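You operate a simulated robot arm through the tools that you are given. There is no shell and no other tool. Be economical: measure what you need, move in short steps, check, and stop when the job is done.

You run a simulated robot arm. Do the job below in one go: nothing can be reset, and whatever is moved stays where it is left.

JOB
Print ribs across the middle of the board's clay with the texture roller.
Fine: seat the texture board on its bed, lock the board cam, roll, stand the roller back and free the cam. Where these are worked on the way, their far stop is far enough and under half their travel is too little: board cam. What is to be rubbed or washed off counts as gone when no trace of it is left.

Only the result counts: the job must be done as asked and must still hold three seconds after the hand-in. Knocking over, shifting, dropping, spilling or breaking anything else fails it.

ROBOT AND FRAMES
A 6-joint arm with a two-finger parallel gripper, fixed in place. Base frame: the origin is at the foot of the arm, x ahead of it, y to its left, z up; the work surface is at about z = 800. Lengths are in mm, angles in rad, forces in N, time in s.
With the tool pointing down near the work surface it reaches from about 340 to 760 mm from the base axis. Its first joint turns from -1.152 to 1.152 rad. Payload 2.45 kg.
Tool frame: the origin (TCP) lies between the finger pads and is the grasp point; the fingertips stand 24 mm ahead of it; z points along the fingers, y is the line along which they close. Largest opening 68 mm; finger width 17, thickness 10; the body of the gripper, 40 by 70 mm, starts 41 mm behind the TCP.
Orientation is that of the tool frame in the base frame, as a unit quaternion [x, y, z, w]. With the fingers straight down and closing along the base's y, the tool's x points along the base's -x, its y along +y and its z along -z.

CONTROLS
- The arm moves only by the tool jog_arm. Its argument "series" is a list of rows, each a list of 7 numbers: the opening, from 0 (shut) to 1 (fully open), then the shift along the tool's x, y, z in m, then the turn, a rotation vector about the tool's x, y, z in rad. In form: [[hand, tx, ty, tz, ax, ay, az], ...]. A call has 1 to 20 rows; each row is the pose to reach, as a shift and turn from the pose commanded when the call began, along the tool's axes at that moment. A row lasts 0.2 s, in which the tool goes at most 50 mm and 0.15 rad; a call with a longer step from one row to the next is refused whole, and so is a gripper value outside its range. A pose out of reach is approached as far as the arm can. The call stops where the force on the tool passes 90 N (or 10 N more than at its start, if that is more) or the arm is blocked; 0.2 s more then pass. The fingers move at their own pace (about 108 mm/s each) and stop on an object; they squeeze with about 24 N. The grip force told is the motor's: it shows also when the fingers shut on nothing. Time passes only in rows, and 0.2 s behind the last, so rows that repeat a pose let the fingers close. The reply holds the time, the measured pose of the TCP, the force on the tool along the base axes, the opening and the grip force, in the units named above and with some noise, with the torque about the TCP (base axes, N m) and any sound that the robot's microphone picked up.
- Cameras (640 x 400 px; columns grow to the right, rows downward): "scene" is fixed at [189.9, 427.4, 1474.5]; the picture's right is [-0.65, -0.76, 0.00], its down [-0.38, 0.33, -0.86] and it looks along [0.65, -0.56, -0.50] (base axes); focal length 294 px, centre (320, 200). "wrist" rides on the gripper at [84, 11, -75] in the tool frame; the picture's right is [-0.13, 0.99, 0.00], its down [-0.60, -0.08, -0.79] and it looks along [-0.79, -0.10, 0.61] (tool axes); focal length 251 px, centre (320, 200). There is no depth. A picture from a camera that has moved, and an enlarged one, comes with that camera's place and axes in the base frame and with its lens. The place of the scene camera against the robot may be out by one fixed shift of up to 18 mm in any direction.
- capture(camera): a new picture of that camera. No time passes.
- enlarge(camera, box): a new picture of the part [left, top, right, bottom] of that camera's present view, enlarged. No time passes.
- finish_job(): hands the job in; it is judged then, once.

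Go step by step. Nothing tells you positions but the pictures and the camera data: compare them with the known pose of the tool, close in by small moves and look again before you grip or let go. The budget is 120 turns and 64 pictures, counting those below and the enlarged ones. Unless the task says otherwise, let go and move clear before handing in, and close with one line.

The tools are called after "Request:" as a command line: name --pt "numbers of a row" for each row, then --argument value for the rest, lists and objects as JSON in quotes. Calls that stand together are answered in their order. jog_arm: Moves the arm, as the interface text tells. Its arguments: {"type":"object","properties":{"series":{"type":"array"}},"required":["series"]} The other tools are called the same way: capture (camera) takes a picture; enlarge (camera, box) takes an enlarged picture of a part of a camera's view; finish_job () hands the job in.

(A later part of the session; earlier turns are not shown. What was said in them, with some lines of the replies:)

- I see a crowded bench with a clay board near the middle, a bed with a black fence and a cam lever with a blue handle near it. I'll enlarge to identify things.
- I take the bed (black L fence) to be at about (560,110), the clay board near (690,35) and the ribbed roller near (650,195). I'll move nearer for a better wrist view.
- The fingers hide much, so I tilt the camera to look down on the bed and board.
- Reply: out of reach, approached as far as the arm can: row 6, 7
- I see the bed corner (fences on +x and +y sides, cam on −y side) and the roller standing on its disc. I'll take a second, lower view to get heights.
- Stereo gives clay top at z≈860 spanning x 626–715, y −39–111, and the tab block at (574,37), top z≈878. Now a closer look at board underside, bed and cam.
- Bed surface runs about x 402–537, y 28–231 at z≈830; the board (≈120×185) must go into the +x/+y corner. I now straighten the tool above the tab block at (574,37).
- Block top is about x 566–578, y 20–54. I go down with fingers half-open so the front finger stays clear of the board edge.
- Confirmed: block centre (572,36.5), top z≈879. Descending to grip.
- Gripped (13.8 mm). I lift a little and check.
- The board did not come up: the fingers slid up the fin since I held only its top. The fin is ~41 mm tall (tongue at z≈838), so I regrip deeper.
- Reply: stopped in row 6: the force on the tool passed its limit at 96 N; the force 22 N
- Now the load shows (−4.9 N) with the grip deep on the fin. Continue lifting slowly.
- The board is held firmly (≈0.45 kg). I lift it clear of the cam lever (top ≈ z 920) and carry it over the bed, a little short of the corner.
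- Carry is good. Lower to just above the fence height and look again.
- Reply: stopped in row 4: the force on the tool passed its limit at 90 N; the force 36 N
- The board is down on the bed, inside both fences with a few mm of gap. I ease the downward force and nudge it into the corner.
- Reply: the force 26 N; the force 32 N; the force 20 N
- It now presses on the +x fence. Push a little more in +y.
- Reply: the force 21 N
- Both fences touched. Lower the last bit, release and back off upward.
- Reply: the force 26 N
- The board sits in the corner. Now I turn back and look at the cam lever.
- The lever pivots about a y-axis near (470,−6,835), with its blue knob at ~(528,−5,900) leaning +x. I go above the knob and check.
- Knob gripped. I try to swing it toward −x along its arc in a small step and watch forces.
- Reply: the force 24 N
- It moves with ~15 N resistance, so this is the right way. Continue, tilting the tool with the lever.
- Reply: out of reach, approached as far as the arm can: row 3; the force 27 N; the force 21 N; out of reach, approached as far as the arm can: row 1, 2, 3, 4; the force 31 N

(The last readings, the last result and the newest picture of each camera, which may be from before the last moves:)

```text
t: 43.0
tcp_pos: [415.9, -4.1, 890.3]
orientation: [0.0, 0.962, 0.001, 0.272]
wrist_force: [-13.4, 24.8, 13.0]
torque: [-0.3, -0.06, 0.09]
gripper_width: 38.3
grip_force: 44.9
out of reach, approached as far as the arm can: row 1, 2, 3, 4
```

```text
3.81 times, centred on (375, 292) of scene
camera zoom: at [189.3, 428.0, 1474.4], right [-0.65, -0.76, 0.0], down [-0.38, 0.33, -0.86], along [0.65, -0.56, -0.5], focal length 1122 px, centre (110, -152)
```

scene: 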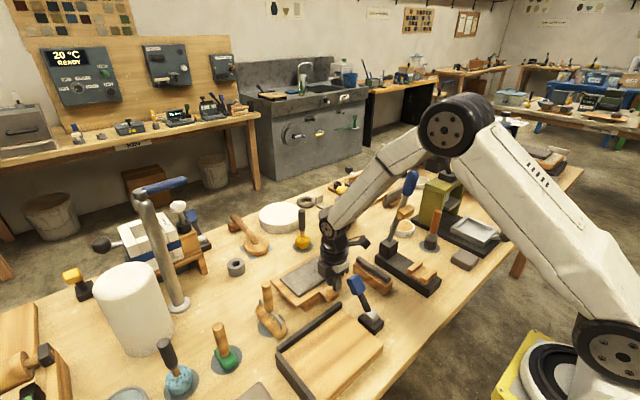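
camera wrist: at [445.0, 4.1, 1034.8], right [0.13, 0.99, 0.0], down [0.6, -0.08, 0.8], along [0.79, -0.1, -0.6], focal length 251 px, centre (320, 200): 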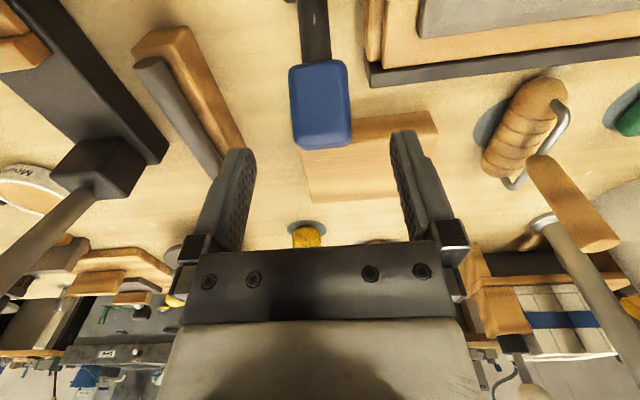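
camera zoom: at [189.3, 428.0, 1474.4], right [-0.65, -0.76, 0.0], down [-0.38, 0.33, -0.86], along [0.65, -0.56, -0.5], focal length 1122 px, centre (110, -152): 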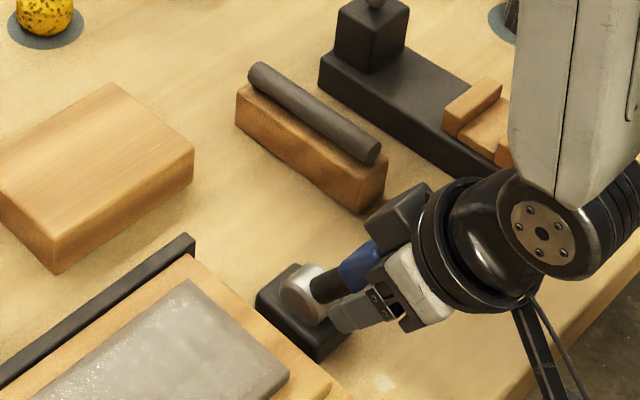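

The lever is about 45° to the −x side, near the arm's near reach limit. I release, rise and straighten to inspect the lever.

Request:
jog_arm --pt "1 0 0 0 0 0 0" --pt "1 0 0 0 0 0 0" --pt "1 0 0 0 0 0 0" --pt "1 -0.011 0 -0.017 0 0 0" --pt "1 -0.025 0 -0.04 0 0 0" --pt "1 -0.04 0 -0.065 0 0.1 0" --pt "1 -0.053 0 -0.085 0 0.2 0" --pt "1 -0.066 0 -0.105 0 0.33 0" --pt "1 -0.066 0 -0.105 0 0.46 0" --pt "1 -0.066 0 -0.105 0 0.55 0" --pt "1 -0.066 0 -0.105 0 0.55 0"

Request:
capture --camera "scene"

Request:
enlarge --camera "scene" --box '[330, 260, 420, 345]'

```text
t: 45.4
tcp_pos: [419.8, -5.2, 1014.1]
orientation: [0.0, 1.0, 0.001, 0.003]
wrist_force: [-0.7, -0.2, 0.2]
torque: [0.07, 0.02, 0.0]
gripper_width: 68.1
grip_force: 0.0
out of reach, approached as far as the arm can: row 4, 5, 6, 7
```

```text
24 pictures are left
```

scene: 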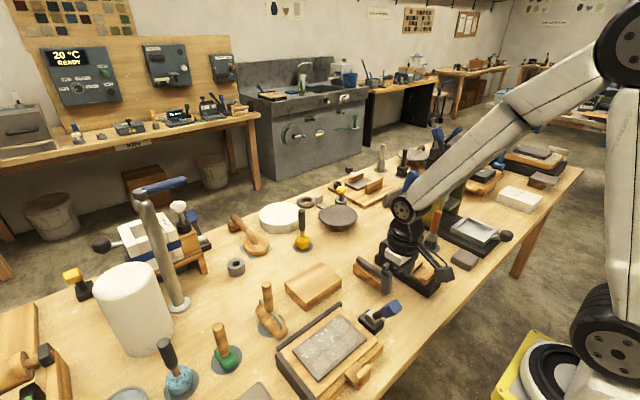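

```text
4.71 times, centred on (375, 302) of scene
camera zoom: at [189.9, 427.4, 1474.5], right [-0.65, -0.76, 0.0], down [-0.38, 0.33, -0.86], along [0.65, -0.56, -0.5], focal length 1386 px, centre (61, -282)
```

zoom: 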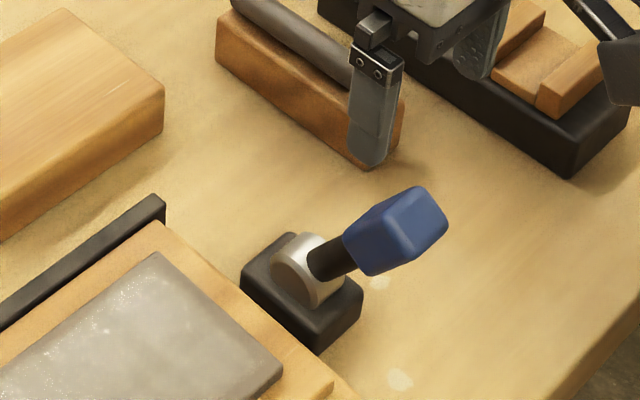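

The lever now lies ~51° to −x (from ~35° +x). I press on the knob from above with closed fingers to see whether it's at its stop.

Request:
jog_arm --pt "0 0.009 0 0.02 0 0 0" --pt "0 0.018 0 0.04 0 0 0" --pt "0 0.018 0 0.06 0 0 0" --pt "0 0.018 0 0.075 0 0 0" --pt "0 0.018 0 0.082 0 0 0" --pt "0 0.018 0 0.082 0 0 0"

Request:
jog_arm --pt "0 0 0 0.003 0 0 0" --pt "0 0 0 0.006 0 0 0" --pt "0 0 0 0.006 0 0 0"

Request:
jog_arm --pt "0 0 0 0.003 0 0 0" --pt "0 0 0 0.006 0 0 0" --pt "0 0 0 0.006 0 0 0"

```text
t: 46.4
tcp_pos: [387.2, -5.1, 946.9]
orientation: [0.0, 1.0, 0.0, -0.017]
wrist_force: [-18.3, -1.4, 45.6]
torque: [0.03, 0.1, 0.01]
gripper_width: 0.2
grip_force: 23.7
stopped in row 4: the force on the tool passed its limit at 142 N (the readings are from after the stop); the commanded pose is now the measured one
```

```text
t: 46.8
tcp_pos: [387.9, -5.9, 946.3]
orientation: [0.0, 1.0, 0.001, -0.018]
wrist_force: [-13.7, -0.7, 40.9]
torque: [0.0, 0.02, -0.02]
gripper_width: 0.0
grip_force: 23.1
stopped in row 1: the force on the tool passed its limit at 103 N (the readings are from after the stop); the commanded pose is now the measured one
```

```text
t: 47.2
tcp_pos: [386.5, -6.0, 946.4]
orientation: [0.0, 1.0, 0.001, -0.019]
wrist_force: [-14.0, -1.0, 38.0]
torque: [-0.04, 0.06, -0.03]
gripper_width: 0.1
grip_force: 23.8
stopped in row 1: the force on the tool passed its limit at 102 N (the readings are from after the stop); the commanded pose is now the measured one
```

The lever is hard against its stop (100+ N without moving): locked. Next, the roller, which I place at ≈(638,186) with its handle top near z 945; move to view it.

Request:
jog_arm --pt "0 0 0 -0.03 0 0 0" --pt "0 0 0 -0.07 0 -0.036 0" --pt "0.5 -0.029 0.032 -0.09 0 -0.036 0" --pt "1 -0.058 0.064 -0.115 0 -0.036 0" --pt "1 -0.087 0.096 -0.115 0 -0.036 0" --pt "1 -0.116 0.128 -0.115 0 -0.036 0" --pt "1 -0.145 0.16 -0.115 0 -0.036 0" --pt "1 -0.174 0.192 -0.115 0 -0.036 0" --pt "1 -0.174 0.192 -0.115 0 -0.036 0"

Request:
capture --camera "wrist"

Request:
enlarge --camera "scene" --box '[240, 270, 420, 400]'

```text
t: 49.2
tcp_pos: [566.0, 187.0, 1055.4]
orientation: [0.0, 1.0, 0.001, -0.002]
wrist_force: [-0.8, 0.4, 0.4]
torque: [0.01, 0.03, -0.05]
gripper_width: 67.8
grip_force: 0.0
```

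```text
22 pictures are left
camera wrist: at [483.1, 197.6, 1131.0], right [0.13, 0.99, 0.0], down [0.61, -0.08, 0.79], along [0.79, -0.1, -0.61], focal length 251 px, centre (320, 200)
```

wrist: 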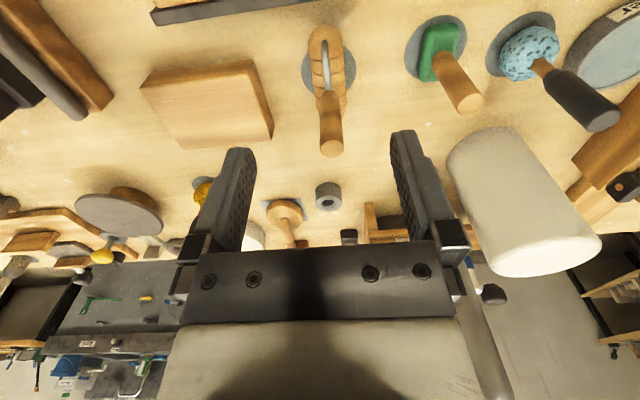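

```text
3.08 times, centred on (330, 335) of scene
camera zoom: at [189.9, 427.4, 1474.5], right [-0.65, -0.76, 0.0], down [-0.38, 0.33, -0.86], along [0.65, -0.56, -0.5], focal length 906 px, centre (289, -215)
```

zoom: 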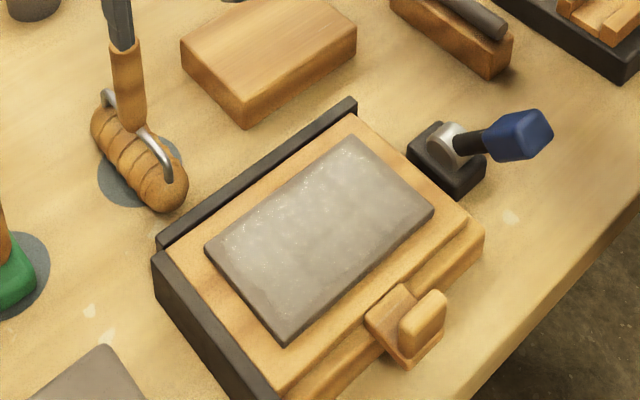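

Request:
jog_arm --pt "1 -0.03 0.001 0 0 0 0" --pt "1 -0.06 0.001 0.02 0 0 0" --pt "1 -0.073 0.001 0.05 0 0 0" --pt "1 -0.073 0.001 0.075 0 0 0" --pt "1 -0.073 0.001 0.075 0 0 0"

Request:
enlarge --camera "wrist" --box '[160, 0, 480, 240]'

```text
t: 50.4
tcp_pos: [639.8, 188.5, 980.7]
orientation: [0.001, 1.0, 0.001, -0.001]
wrist_force: [0.2, -0.5, 0.6]
torque: [0.03, 0.02, -0.02]
gripper_width: 67.8
grip_force: 0.0
```

```text
1.67 times, centred on (320, 120) of wrist
camera zoom: at [555.6, 197.9, 1055.8], right [0.13, 0.99, 0.0], down [0.6, -0.08, 0.79], along [0.79, -0.1, -0.61], focal length 419 px, centre (320, 333)
```

zoom: 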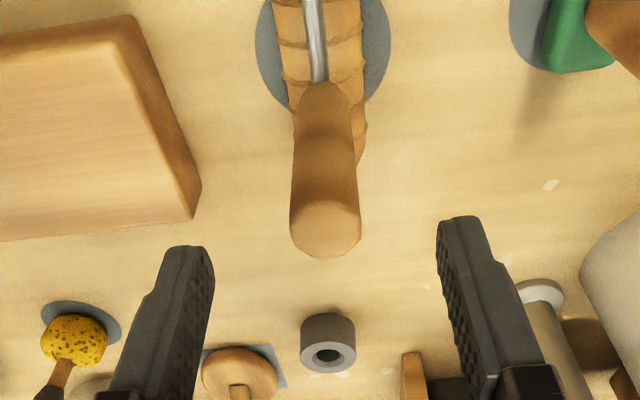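

Handle is right below at (641,189). Descend and grip.

Request:
jog_arm --pt "1 -0.001 0.0005 0.02 0 0 0" --pt "1 -0.001 0.0005 0.042 0 0 0" --pt "1 -0.001 0.0005 0.06 0 0 0" --pt "1 -0.001 0.0005 0.06 0 0 0" --pt "0 -0.001 0.0005 0.06 0 0 0" --pt "0 -0.001 0.0005 0.06 0 0 0" --pt "0 -0.001 0.0005 0.06 0 0 0"

Request:
enlarge --camera "scene" --box '[230, 250, 350, 340]'

```text
t: 52.0
tcp_pos: [639.6, 189.6, 919.2]
orientation: [0.0, 1.0, 0.001, -0.001]
wrist_force: [-0.4, 0.9, -0.6]
torque: [0.06, -0.07, 0.07]
gripper_width: 23.8
grip_force: 23.8
```

```text
4.44 times, centred on (290, 295) of scene
camera zoom: at [189.9, 427.4, 1474.5], right [-0.65, -0.76, 0.0], down [-0.38, 0.33, -0.86], along [0.65, -0.56, -0.5], focal length 1309 px, centre (453, -222)
```

zoom: 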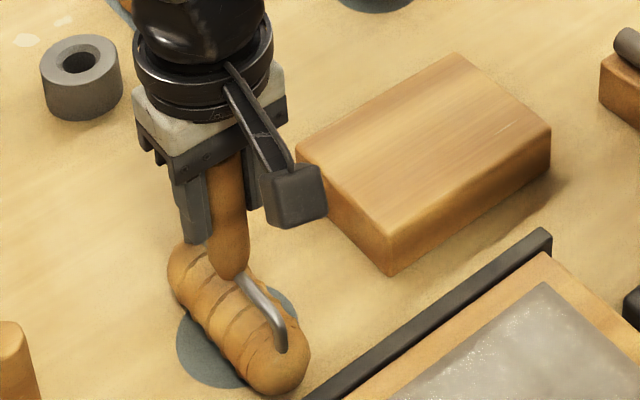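

Gripped (23.8 mm). Lift it and carry over the clay.

Request:
jog_arm --pt "0 0 0 -0.01 0 0 0" --pt "0 0 0 -0.03 0 0 0" --pt "0 0 0 -0.05 0 0 0" --pt "0 0 0 -0.07 0 0 0" --pt "0 0 0 -0.09 0 0 0" --pt "0 0.01 -0.006 -0.09 0 0 0" --pt "0 0.03 -0.018 -0.09 0 0 0" --pt "0 0.055 -0.033 -0.09 0 0 0" --pt "0 0.08 -0.048 -0.09 0 0 0" --pt "0 0.105 -0.063 -0.09 0 0 0" --pt "0 0.13 -0.078 -0.09 0 0 0" --pt "0 0.15 -0.09 -0.09 0 0 0" --pt "0 0.165 -0.099 -0.09 0 0 0" --pt "0 0.165 -0.099 -0.09 0 0 0"

Request:
enlarge --camera "scene" --box '[250, 250, 430, 400]'

```text
t: 55.0
tcp_pos: [473.8, 89.2, 1010.7]
orientation: [0.0, 1.0, 0.001, 0.001]
wrist_force: [0.3, -0.1, -2.2]
torque: [-0.02, -0.03, 0.02]
gripper_width: 23.5
grip_force: 24.2
```

```text
2.67 times, centred on (340, 325) of scene
camera zoom: at [189.9, 427.4, 1474.5], right [-0.65, -0.76, 0.0], down [-0.38, 0.33, -0.86], along [0.65, -0.56, -0.5], focal length 785 px, centre (267, -133)
```

zoom: 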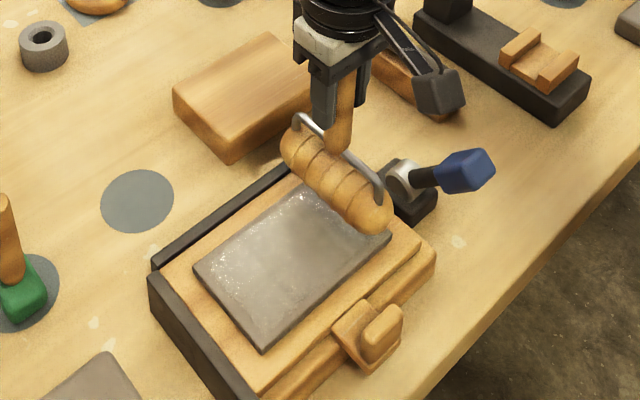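

Request:
jog_arm --pt "0 0 0 0.01 0 0 0" --pt "0 0 0 0.02 0 0 0" --pt "0 0 0 0.03 0 0 0" --pt "0 0 0 0.03 0 0 0"

Request:
jog_arm --pt "0 0 0 0.002 0 0 0" --pt "0 0 0 0.005 0 0 0" --pt "0 0 0 0.005 0 0 0"

Request:
jog_arm --pt "0 0 0 0.001 0 0 0" --pt "0 0 0 0.003 0 0 0" --pt "0 0 0 0.003 0 0 0"

```text
t: 56.0
tcp_pos: [474.7, 89.9, 977.9]
orientation: [0.0, 1.0, 0.001, -0.001]
wrist_force: [0.9, -0.5, -2.6]
torque: [0.01, 0.01, 0.03]
gripper_width: 23.4
grip_force: 24.3
```

```text
t: 56.8
tcp_pos: [475.4, 90.0, 975.6]
orientation: [0.0, 1.0, 0.002, 0.001]
wrist_force: [-3.4, 0.8, 17.5]
torque: [-0.11, -0.04, 0.02]
gripper_width: 23.7
grip_force: 24.3
```

```text
t: 57.6
tcp_pos: [475.5, 89.3, 972.0]
orientation: [0.0, 1.0, 0.002, 0.0]
wrist_force: [1.4, -0.3, 18.8]
torque: [-0.16, -0.08, 0.03]
gripper_width: 23.9
grip_force: 23.7
```

In contact with ~19 N. Roll +y across the clay.

Request:
jog_arm --pt "0 0 0.006 0 0 0 0" --pt "0 0 0.014 0 0 0 0" --pt "0 0 0.022 0 0 0 0" --pt "0 0 0.03 0 0 0 0" --pt "0 0 0.038 0 0 0 0" --pt "0 0 0.046 0 0 0 0" --pt "0 0 0.054 0 0 0 0" --pt "0 0 0.062 0 0 0 0" --pt "0 0 0.07 0 0 0 0" --pt "0 0 0.078 0 0 0 0" --pt "0 0 0.086 0 0 0 0" --pt "0 0 0.092 0 0 0 0" --pt "0 0 0.092 0 0 0 0"

Request:
enlarge --camera "scene" --box '[250, 250, 430, 400]'

```text
t: 60.4
tcp_pos: [474.4, 180.6, 971.5]
orientation: [0.0, 1.0, 0.001, 0.0]
wrist_force: [-0.6, -0.8, 0.4]
torque: [-0.09, 0.1, -0.01]
gripper_width: 23.9
grip_force: 24.1
```

```text
2.67 times, centred on (340, 325) of scene
camera zoom: at [189.8, 427.3, 1474.5], right [-0.65, -0.76, 0.0], down [-0.38, 0.33, -0.86], along [0.65, -0.56, -0.5], focal length 785 px, centre (267, -133)
```

zoom: 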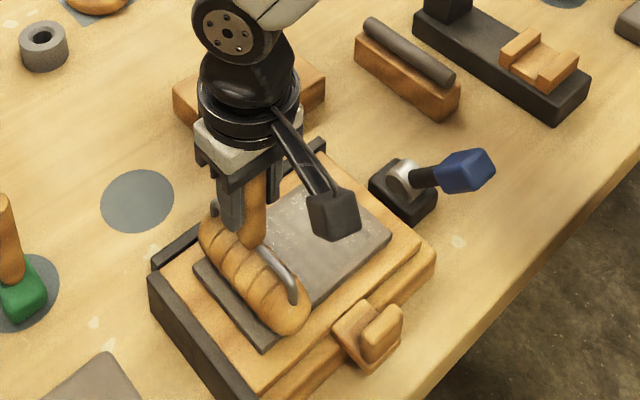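

No clear print yet, and the pressure faded. I press again and roll back.

Request:
jog_arm --pt "0 0 0 0.002 0 0 0" --pt "0 0 0 0.004 0 0 0" --pt "0 0 0 0.004 0 0 0"

Request:
jog_arm --pt "0 0 -0.006 0.0005 0 0 0" --pt "0 0 -0.014 0.001 0 0 0" --pt "0 0 -0.022 0.001 0 0 0" --pt "0 0 -0.03 0.0015 0 0 0" --pt "0 0 -0.038 0.0015 0 0 0" --pt "0 0 -0.046 0.002 0 0 0" --pt "0 0 -0.046 0.002 0 0 0"

Request:
jog_arm --pt "0 0 -0.006 0.0005 0 0 0" --pt "0 0 -0.014 0.001 0 0 0" --pt "0 0 -0.022 0.001 0 0 0" --pt "0 0 -0.03 0.0015 0 0 0" --pt "0 0 -0.038 0.0015 0 0 0" --pt "0 0 -0.046 0.002 0 0 0" --pt "0 0 -0.046 0.002 0 0 0"

Request:
enlarge --camera "scene" --box '[270, 300, 390, 400]'

```text
t: 61.2
tcp_pos: [475.7, 182.5, 968.3]
orientation: [0.001, 1.0, 0.002, 0.001]
wrist_force: [-2.1, -5.9, 18.7]
torque: [-0.5, 0.03, 0.0]
gripper_width: 24.0
grip_force: 24.0
```

```text
t: 62.8
tcp_pos: [475.2, 135.7, 965.9]
orientation: [0.0, 1.0, 0.0, 0.0]
wrist_force: [0.3, 8.8, 18.3]
torque: [0.55, 0.08, -0.02]
gripper_width: 24.0
grip_force: 24.0
```

```text
t: 64.4
tcp_pos: [477.5, 90.4, 963.6]
orientation: [0.0, 1.0, 0.002, 0.002]
wrist_force: [-0.2, 15.9, 39.9]
torque: [0.97, 0.25, -0.05]
gripper_width: 23.8
grip_force: 24.3
```

```text
4.00 times, centred on (330, 350) of scene
camera zoom: at [189.2, 427.7, 1474.5], right [-0.65, -0.76, 0.0], down [-0.38, 0.33, -0.86], along [0.65, -0.56, -0.5], focal length 1178 px, centre (280, -400)
```

zoom: 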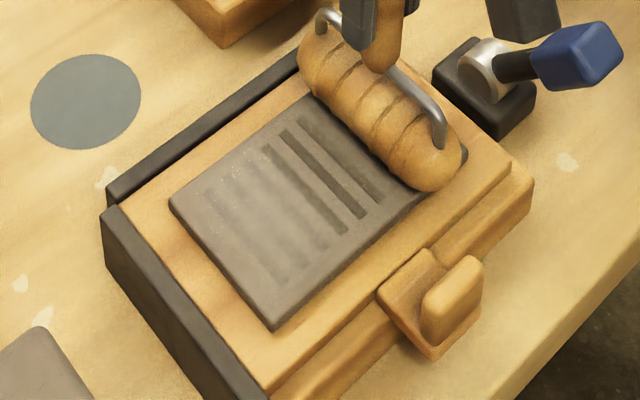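

Ribs are appearing, strong on the −y side and faint at +y. I make another pass with steady pressure.

Request:
jog_arm --pt "0 0 0.006 0 0 0 0" --pt "0 0 0.014 0 0 0 0" --pt "0 0 0.022 0 0 0 0" --pt "0 0 0.03 0 0 0 0" --pt "0 0 0.038 0 0 0 0" --pt "0 0 0.046 0 0 0 0" --pt "0 0 0.046 0 0 0 0"

Request:
jog_arm --pt "0 0 0.006 0.0003 0 0 0" --pt "0 0 0.014 0.0006 0 0 0" --pt "0 0 0.022 0.0008 0 0 0" --pt "0 0 0.03 0.001 0 0 0" --pt "0 0 0.038 0.001 0 0 0" --pt "0 0 0.046 0.001 0 0 0" --pt "0 0 0.052 0.001 0 0 0" --pt "0 0 0.052 0.001 0 0 0"

Request:
enlarge --camera "scene" --box '[270, 300, 390, 400]'

```text
t: 66.0
tcp_pos: [475.4, 135.1, 965.4]
orientation: [0.0, 1.0, 0.001, 0.0]
wrist_force: [-0.8, -16.2, 43.0]
torque: [-0.92, 0.09, 0.03]
gripper_width: 23.8
grip_force: 23.7
```

```text
t: 67.8
tcp_pos: [476.9, 187.5, 965.1]
orientation: [0.001, 1.0, 0.002, 0.002]
wrist_force: [-0.2, -18.7, 49.7]
torque: [-1.07, 0.1, 0.0]
gripper_width: 24.0
grip_force: 23.9
```

```text
4.00 times, centred on (330, 350) of scene
camera zoom: at [189.1, 426.5, 1474.9], right [-0.65, -0.76, 0.0], down [-0.38, 0.33, -0.86], along [0.65, -0.56, -0.5], focal length 1178 px, centre (280, -400)
```

zoom: 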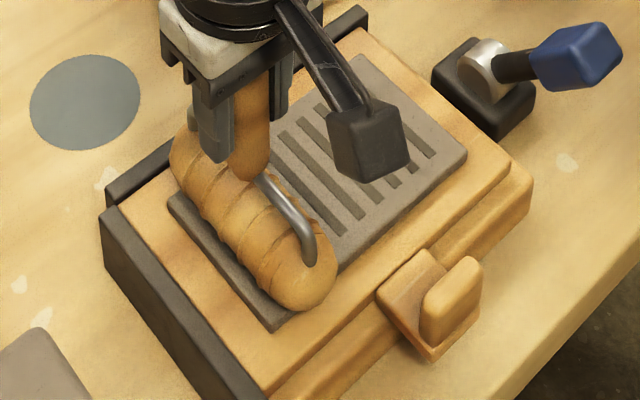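

Ribs are clear. Lift the roller off and carry it back above its disc.

Request:
jog_arm --pt "0 0 0 -0.01 0 0 0" --pt "0 0 0 -0.03 0 0 0" --pt "0 0 0 -0.05 0 0 0" --pt "0 0 0 -0.06 0 0 0" --pt "0 -0.02 0 -0.06 0 0 0" --pt "0 -0.045 0 -0.06 0 0 0" --pt "0 -0.07 0 -0.06 0 0 0" --pt "0 -0.095 0 -0.06 0 0 0" --pt "0 -0.12 0 -0.06 0 0 0" --pt "0 -0.145 0 -0.06 0 0 0" --pt "0 -0.164 0.001 -0.06 0 0 0" --pt "0 -0.164 0.001 -0.06 0 0 0"

Request:
enlarge --camera "scene" --box '[230, 250, 400, 400]'

```text
t: 70.4
tcp_pos: [640.4, 187.6, 1021.9]
orientation: [0.0, 1.0, 0.0, 0.0]
wrist_force: [-0.4, -0.6, -1.7]
torque: [-0.02, 0.01, -0.01]
gripper_width: 23.7
grip_force: 24.1
```

```text
2.67 times, centred on (315, 325) of scene
camera zoom: at [189.9, 427.4, 1474.5], right [-0.65, -0.76, 0.0], down [-0.38, 0.33, -0.86], along [0.65, -0.56, -0.5], focal length 785 px, centre (333, -133)
```

zoom: 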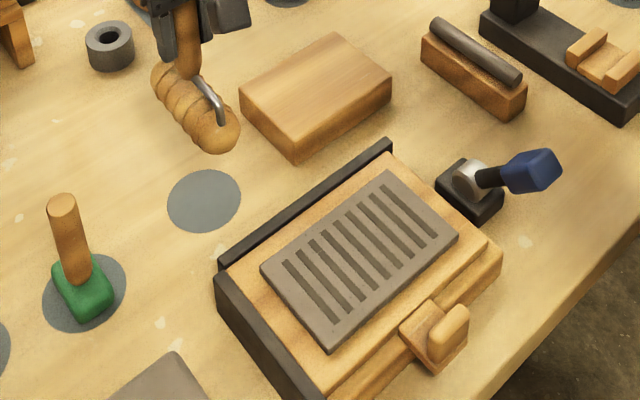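

The print is complete over the clay. Lower the roller onto its disc.

Request:
jog_arm --pt "0 0 0.0015 0.02 0 0 0" --pt "0 0 0.0015 0.045 0 0 0" --pt "0 0 0.0015 0.07 0 0 0" --pt "0 0 0.0015 0.09 0 0 0" --pt "0 0 0.0015 0.102 0 0 0" --pt "0 0 0.0015 0.102 0 0 0"

Request:
jog_arm --pt "0 0 0 0.002 0 0 0" --pt "0 0 0 0.004 0 0 0" --pt "0 0 0 0.004 0 0 0"

Request:
enlarge --camera "scene" --box '[230, 260, 330, 340]'

```text
t: 71.8
tcp_pos: [638.8, 189.3, 919.8]
orientation: [-0.001, 1.0, 0.001, 0.0]
wrist_force: [-0.4, -0.2, -2.8]
torque: [0.02, -0.03, 0.0]
gripper_width: 23.6
grip_force: 24.4
```

```text
t: 72.6
tcp_pos: [639.5, 190.3, 917.5]
orientation: [0.0, 1.0, 0.001, -0.001]
wrist_force: [-0.4, 0.0, -2.6]
torque: [0.0, 0.0, 0.03]
gripper_width: 23.6
grip_force: 24.3
```

```text
5.00 times, centred on (280, 300) of scene
camera zoom: at [189.9, 427.4, 1474.5], right [-0.65, -0.76, 0.0], down [-0.38, 0.33, -0.86], along [0.65, -0.56, -0.5], focal length 1472 px, centre (520, -300)
```

zoom: 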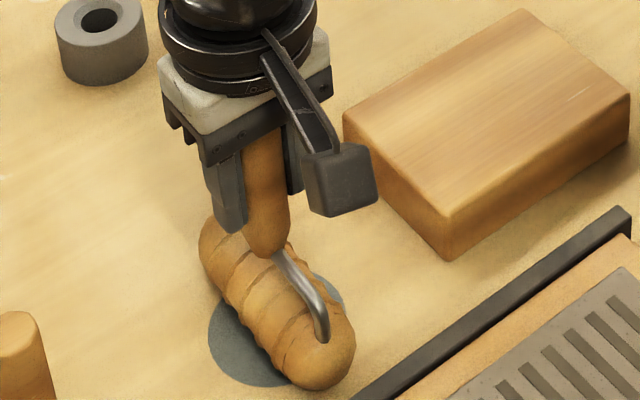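

Request:
jog_arm --pt "0 0 0 0.002 0 0 0" --pt "0 0 0 0.004 0 0 0" --pt "0 0 0 0.004 0 0 0"

Request:
jog_arm --pt "0 0 0 0.001 0 0 0" --pt "0 0 0 0.002 0 0 0" --pt "0 0 0 0.002 0 0 0"

Request:
jog_arm --pt "0 0 0 0.001 0 0 0" --pt "0 0 0 0.002 0 0 0" --pt "0 0 0 0.002 0 0 0"

```text
t: 73.4
tcp_pos: [639.4, 190.3, 912.7]
orientation: [0.0, 1.0, 0.001, -0.001]
wrist_force: [-0.1, -0.4, -2.3]
torque: [-0.01, 0.01, 0.01]
gripper_width: 24.0
grip_force: 24.0
```

```text
t: 74.2
tcp_pos: [639.5, 190.2, 910.9]
orientation: [0.0, 1.0, 0.0, -0.002]
wrist_force: [0.3, -0.2, -2.8]
torque: [0.01, -0.01, 0.0]
gripper_width: 23.7
grip_force: 24.0
```

```text
t: 75.0
tcp_pos: [639.2, 189.5, 909.4]
orientation: [0.0, 1.0, 0.001, -0.001]
wrist_force: [-1.3, 0.5, -0.1]
torque: [-0.05, 0.14, 0.01]
gripper_width: 23.8
grip_force: 23.8
```

Contact is just starting (weight going off). One more mm, then release and rise.

Request:
jog_arm --pt "0 0 0 0.001 0 0 0" --pt "0 0 0 0.001 0 0 0" --pt "0.3 0 0 0.001 0 0 0" --pt "0.6 0 0 0.001 0 0 0" --pt "1 0 0 0.001 0 0 0" --pt "1 0 0 0.001 0 0 0" --pt "1 0 0 -0.02 0 0 0" --pt "1 0 0 -0.045 0 0 0" --pt "1 0 0 -0.07 0 0 0" --pt "1 0 0 -0.11 0 0 0" --pt "1 0 0 -0.15 0 0 0" --pt "1 0 0 -0.15 0 0 0"

Request:
enlarge --camera "scene" --box '[230, 250, 410, 400]'

```text
t: 77.6
tcp_pos: [638.4, 190.5, 1059.4]
orientation: [0.0, 1.0, 0.001, 0.0]
wrist_force: [0.2, -0.4, -0.1]
torque: [0.01, -0.02, -0.01]
gripper_width: 68.2
grip_force: 0.2
```

```text
2.67 times, centred on (320, 325) of scene
camera zoom: at [189.9, 427.4, 1474.5], right [-0.65, -0.76, 0.0], down [-0.38, 0.33, -0.86], along [0.65, -0.56, -0.5], focal length 785 px, centre (320, -133)
```

zoom: 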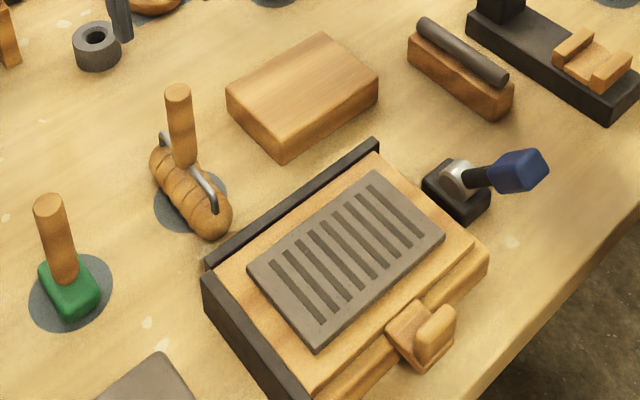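

The roller stands back on its disc. Now back to the cam lever to free it.

Request:
jog_arm --pt "1 0.029 -0.0245 0 0 0 0" --pt "1 0.058 -0.049 0 0 0 0" --pt "1 0.087 -0.0735 0 0 0 0" --pt "1 0.116 -0.098 0 0 0 0" --pt "1 0.146 -0.1225 0 0 0 0" --pt "1 0.175 -0.147 0 0 0 0" --pt "1 0.204 -0.1715 0 0 0 0" --pt "1 0.234 -0.196 0 0 0 0" --pt "1 0.234 -0.196 0.04 0 0 0" --pt "1 0.234 -0.196 0.08 0 0 0" --pt "1 0.234 -0.196 0.105 0 0 0" --pt "1 0.234 -0.196 0.105 0 0 0"

Request:
enlarge --camera "wrist" --box '[160, 0, 480, 200]'

Request:
enlarge --camera "scene" --box '[330, 250, 430, 345]'

```text
t: 80.2
tcp_pos: [404.3, -6.5, 952.3]
orientation: [0.0, 1.0, 0.001, -0.001]
wrist_force: [-0.9, -0.4, -0.3]
torque: [0.01, -0.04, -0.04]
gripper_width: 68.3
grip_force: 0.0
```

```text
2.00 times, centred on (320, 100) of wrist
camera zoom: at [321.0, 3.6, 1028.7], right [0.13, 0.99, 0.0], down [0.6, -0.08, 0.79], along [0.79, -0.1, -0.61], focal length 503 px, centre (320, 400)
```

zoom: 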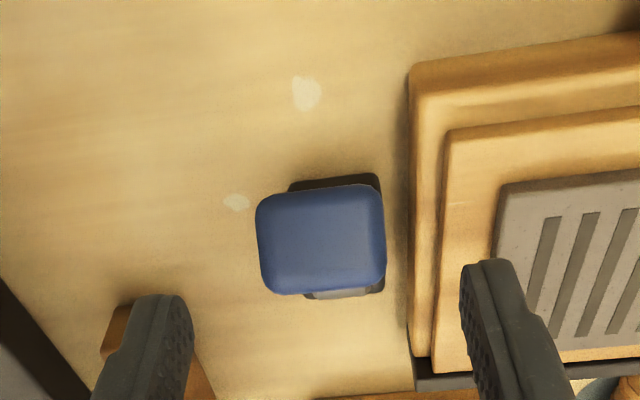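

```text
4.21 times, centred on (380, 298) of scene
camera zoom: at [189.9, 427.4, 1474.5], right [-0.65, -0.76, 0.0], down [-0.38, 0.33, -0.86], along [0.65, -0.56, -0.5], focal length 1240 px, centre (67, -210)
```

zoom: 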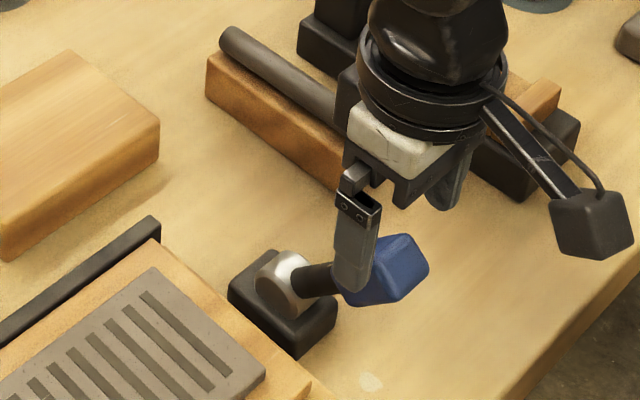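

The lever is seen end-on, so it lies ≈38° to −x, knob centre ≈(414,−6,906). Grip it there.

Request:
jog_arm --pt "1 -0.01 0 0.01 0 0 0" --pt "1 -0.01 0 0.028 0 0 0" --pt "1 -0.01 0 0.043 0 0 0" --pt "1 -0.01 0 0.043 0 0 0" --pt "0 -0.01 0 0.043 0 0 0" --pt "0 -0.01 0 0.043 0 0 0" --pt "0 -0.01 0 0.043 0 0 0"

Request:
enlarge --camera "scene" --box '[330, 250, 430, 345]'

```text
t: 81.8
tcp_pos: [416.1, -6.1, 909.6]
orientation: [0.0, 1.0, 0.001, -0.001]
wrist_force: [3.6, 9.2, -8.1]
torque: [0.09, 0.12, -0.07]
gripper_width: 39.7
grip_force: 44.9
```

```text
4.21 times, centred on (380, 298) of scene
camera zoom: at [190.1, 427.6, 1474.4], right [-0.65, -0.76, 0.0], down [-0.38, 0.33, -0.86], along [0.65, -0.56, -0.5], focal length 1240 px, centre (67, -210)
```

zoom: 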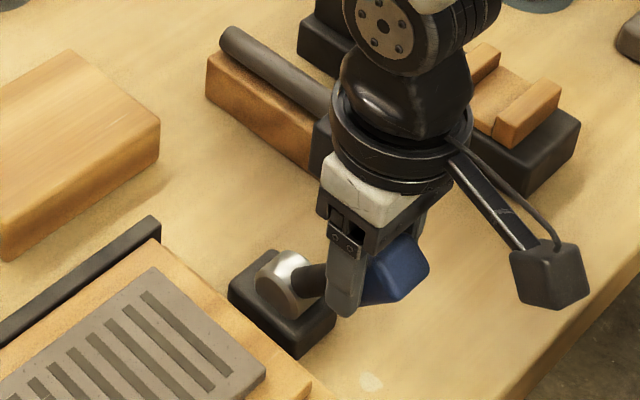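

Request:
jog_arm --pt "0 -0.006 0 -0.004 0 0 0" --pt "0 -0.012 0 -0.007 0 0 0" --pt "0 -0.017 0 -0.01 0 0 0" --pt "0 -0.017 0 -0.01 0 0 0"

```text
t: 82.8
tcp_pos: [429.1, -5.2, 921.1]
orientation: [0.0, 1.0, 0.001, -0.004]
wrist_force: [-16.6, 18.2, 2.6]
torque: [0.18, 1.22, -0.05]
gripper_width: 39.3
grip_force: 44.8
```

Request:
jog_arm --pt "0 -0.01 0 -0.0035 0 0.06 0" --pt "0 -0.02 0 -0.006 0 0.12 0" --pt "0 -0.03 0 -0.0075 0 0.18 0" --pt "0 -0.039 0 -0.008 0 0.24 0" --pt "0 -0.049 0 -0.0075 0 0.3 0" --pt "0 -0.058 0 -0.006 0 0.36 0" --pt "0 -0.068 0 -0.0035 0 0.42 0" --pt "0 -0.077 0 0 0 0.48 0" --pt "0 -0.077 0 0 0 0.48 0"

Request:
enlarge --camera "scene" --box '[330, 240, 430, 345]'

```text
t: 84.8
tcp_pos: [508.0, -7.1, 920.4]
orientation: [0.001, 0.971, 0.001, -0.237]
wrist_force: [0.3, 0.2, 0.1]
torque: [0.02, 0.01, 0.01]
gripper_width: 0.2
grip_force: 23.2
```

```text
3.81 times, centred on (380, 292) of scene
camera zoom: at [189.9, 427.4, 1474.5], right [-0.65, -0.76, 0.0], down [-0.38, 0.33, -0.86], along [0.65, -0.56, -0.5], focal length 1122 px, centre (91, -152)
```

zoom: 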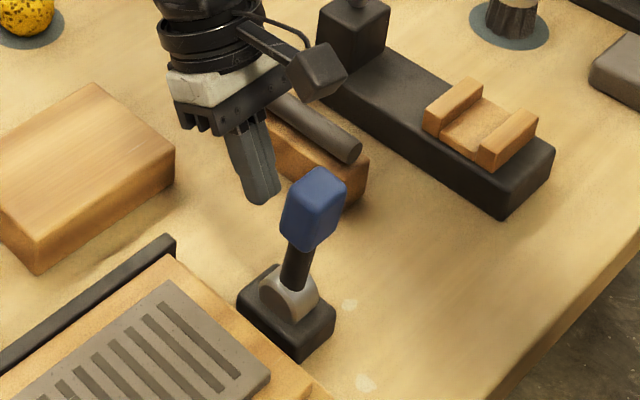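

The grip slipped off with the lever at ~20° to −x. I'll push it the rest of the way with closed fingers from the −x side; first rise and straighten.

Request:
jog_arm --pt "0 0.02 0 -0.04 0 0 0" --pt "0 0.0416 0 -0.08 0 -0.1 0" --pt "0 0.0416 0 -0.08 0 -0.24 0" --pt "0 0.0416 0 -0.08 0 -0.37 0" --pt "0 0.0416 0 -0.08 0 -0.48 0" --pt "0 0.0416 0 -0.08 0 -0.48 0"

Request:
jog_arm --pt "0 0.04 0 0 0 0 0" --pt "0 0.08 0 0 0 0 0" --pt "0 0.11 0.001 0 0 0 0" --pt "0 0.118 0.001 0.03 0 0 0" --pt "0 0.118 0.001 0.06 0 0 0" --pt "0 0.118 0.001 0.085 0 0 0" --pt "0 0.118 0.001 0.085 0 0 0"

Request:
enlarge --camera "scene" --box '[330, 240, 430, 345]'

```text
t: 86.2
tcp_pos: [508.2, -6.6, 1010.7]
orientation: [0.0, 1.0, 0.002, 0.0]
wrist_force: [0.1, -1.2, -0.5]
torque: [-0.01, -0.01, -0.01]
gripper_width: 0.0
grip_force: 23.1
```

```text
t: 87.8
tcp_pos: [393.1, -5.3, 925.9]
orientation: [0.0, 1.0, 0.001, 0.0]
wrist_force: [-0.2, -0.1, 0.7]
torque: [0.01, 0.01, 0.03]
gripper_width: 0.0
grip_force: 24.0
```

```text
3.81 times, centred on (380, 292) of scene
camera zoom: at [189.9, 427.4, 1474.5], right [-0.65, -0.76, 0.0], down [-0.38, 0.33, -0.86], along [0.65, -0.56, -0.5], focal length 1122 px, centre (91, -152)
```

zoom: 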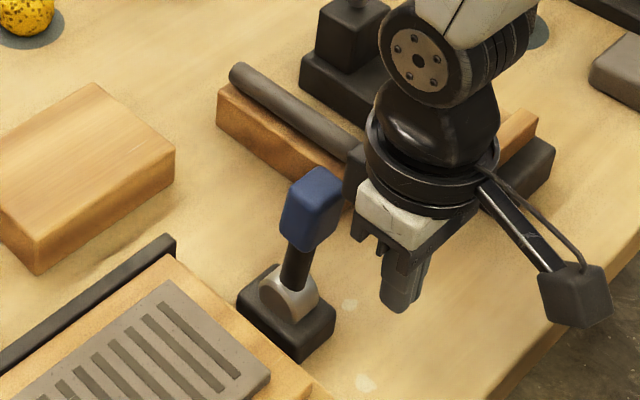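

Request:
jog_arm --pt "0 -0.01 0 0 0 0 0" --pt "0 -0.02 0 0 0 0 0" --pt "0 -0.03 0 0 0 0 0" --pt "0 -0.04 0 0 0 0 0" --pt "0 -0.05 0 0 0 0 0" --pt "0 -0.06 0 0 0 0 0" --pt "0 -0.07 0 0.003 0 0 0" --pt "0 -0.08 0 0.006 0 0 0" --pt "0 -0.088 0 0.01 0 0 0" --pt "0 -0.088 0 0.01 0 0 0"

Request:
jog_arm --pt "0 -0.006 0 0.003 0 0 0" --pt "0 -0.012 0 0.006 0 0 0" --pt "0 -0.018 0 0.008 0 0 0" --pt "0 -0.018 0 0.008 0 0 0"

Request:
enlarge --camera "scene" --box '[330, 240, 430, 345]'

```text
t: 90.0
tcp_pos: [478.8, -5.8, 916.1]
orientation: [0.0, 1.0, 0.002, -0.001]
wrist_force: [-1.3, 0.5, 0.5]
torque: [0.02, -0.01, 0.03]
gripper_width: 0.0
grip_force: 22.9
```

```text
t: 91.0
tcp_pos: [495.1, -4.3, 908.8]
orientation: [0.0, 1.0, 0.001, -0.001]
wrist_force: [-10.6, 0.7, 15.4]
torque: [0.04, 0.07, 0.0]
gripper_width: 0.0
grip_force: 23.5
```

```text
3.81 times, centred on (380, 292) of scene
camera zoom: at [189.4, 427.4, 1474.6], right [-0.65, -0.76, 0.0], down [-0.38, 0.33, -0.86], along [0.65, -0.56, -0.5], focal length 1122 px, centre (91, -152)
```

zoom: 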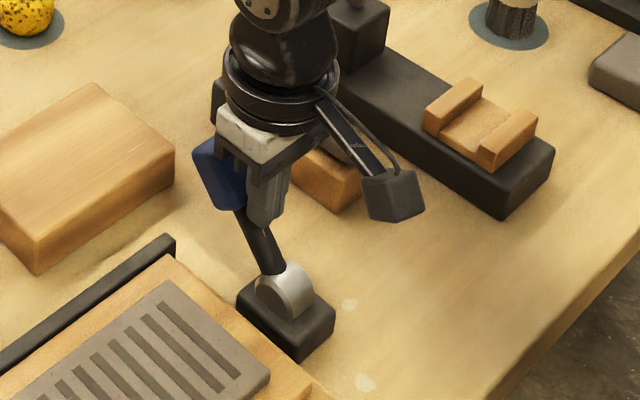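

Request:
jog_arm --pt "0 -0.005 0 0.003 0 0 0" --pt "0 -0.01 0 0.006 0 0 0" --pt "0 -0.01 0 0.006 0 0 0"

```text
t: 91.5
tcp_pos: [495.9, -4.6, 907.2]
orientation: [0.0, 1.0, 0.001, -0.011]
wrist_force: [-21.8, 0.2, 35.5]
torque: [0.01, 0.27, -0.02]
gripper_width: 0.3
grip_force: 23.8
stopped in row 2: the force on the tool passed its limit at 104 N (the readings are from after the stop); the commanded pose is now the measured one
```

The lever is hard against its free stop again. Back off toward −x and up, then check everything.

Request:
jog_arm --pt "0 0.01 0 -0.005 0 0 0" --pt "0 0.025 0 -0.03 0 0 0" --pt "0 0.035 0 -0.075 0 0 0" --pt "0 0.035 0 -0.12 0 0 0" --pt "0 0.035 0 -0.165 0 0 0" --pt "0 0.035 0.0 -0.21 0 0 0" --pt "0 0.035 0.0 -0.21 0 0 0"

Request:
capture --camera "scene"

Request:
enlarge --camera "scene" --box '[240, 250, 410, 400]'

```text
t: 93.1
tcp_pos: [467.1, -4.9, 1118.2]
orientation: [0.0, 1.0, 0.001, -0.008]
wrist_force: [0.0, -0.4, -0.4]
torque: [-0.02, 0.01, 0.02]
gripper_width: 0.3
grip_force: 23.5
```

```text
5 pictures are left
```

scene: 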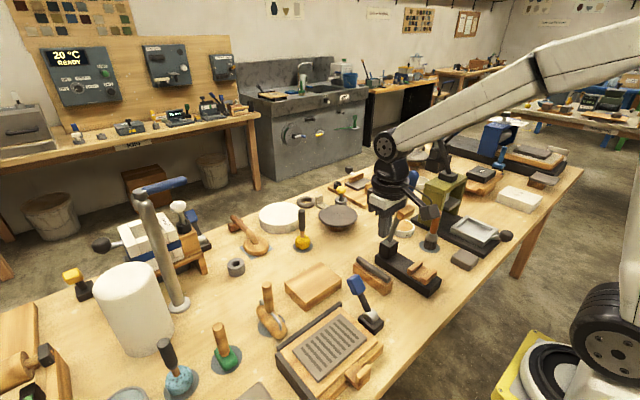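

```text
2.67 times, centred on (325, 325) of scene
camera zoom: at [189.9, 427.4, 1474.5], right [-0.65, -0.76, 0.0], down [-0.38, 0.33, -0.86], along [0.65, -0.56, -0.5], focal length 785 px, centre (307, -133)
```

zoom: 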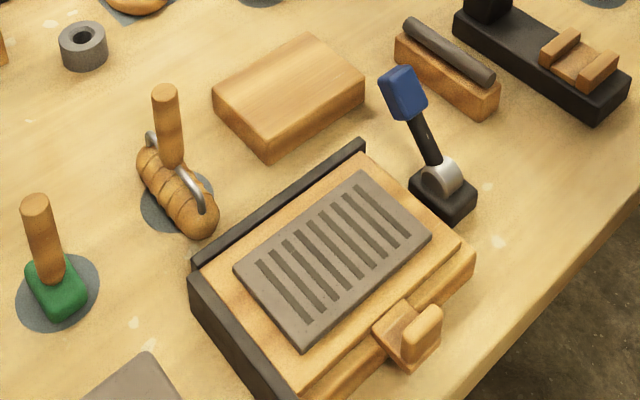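

The clay shows clear ribs, the board is in its corner, the roller is on its disc and the lever is back where it started. The gripper is clear, so I'm handing in.

Request:
finish_job

```text
The job is handed in.
```

I seated the board in its bed, locked the cam, rolled ribs across the middle of the clay, stood the roller back on its disc and freed the cam, and the job is handed in.
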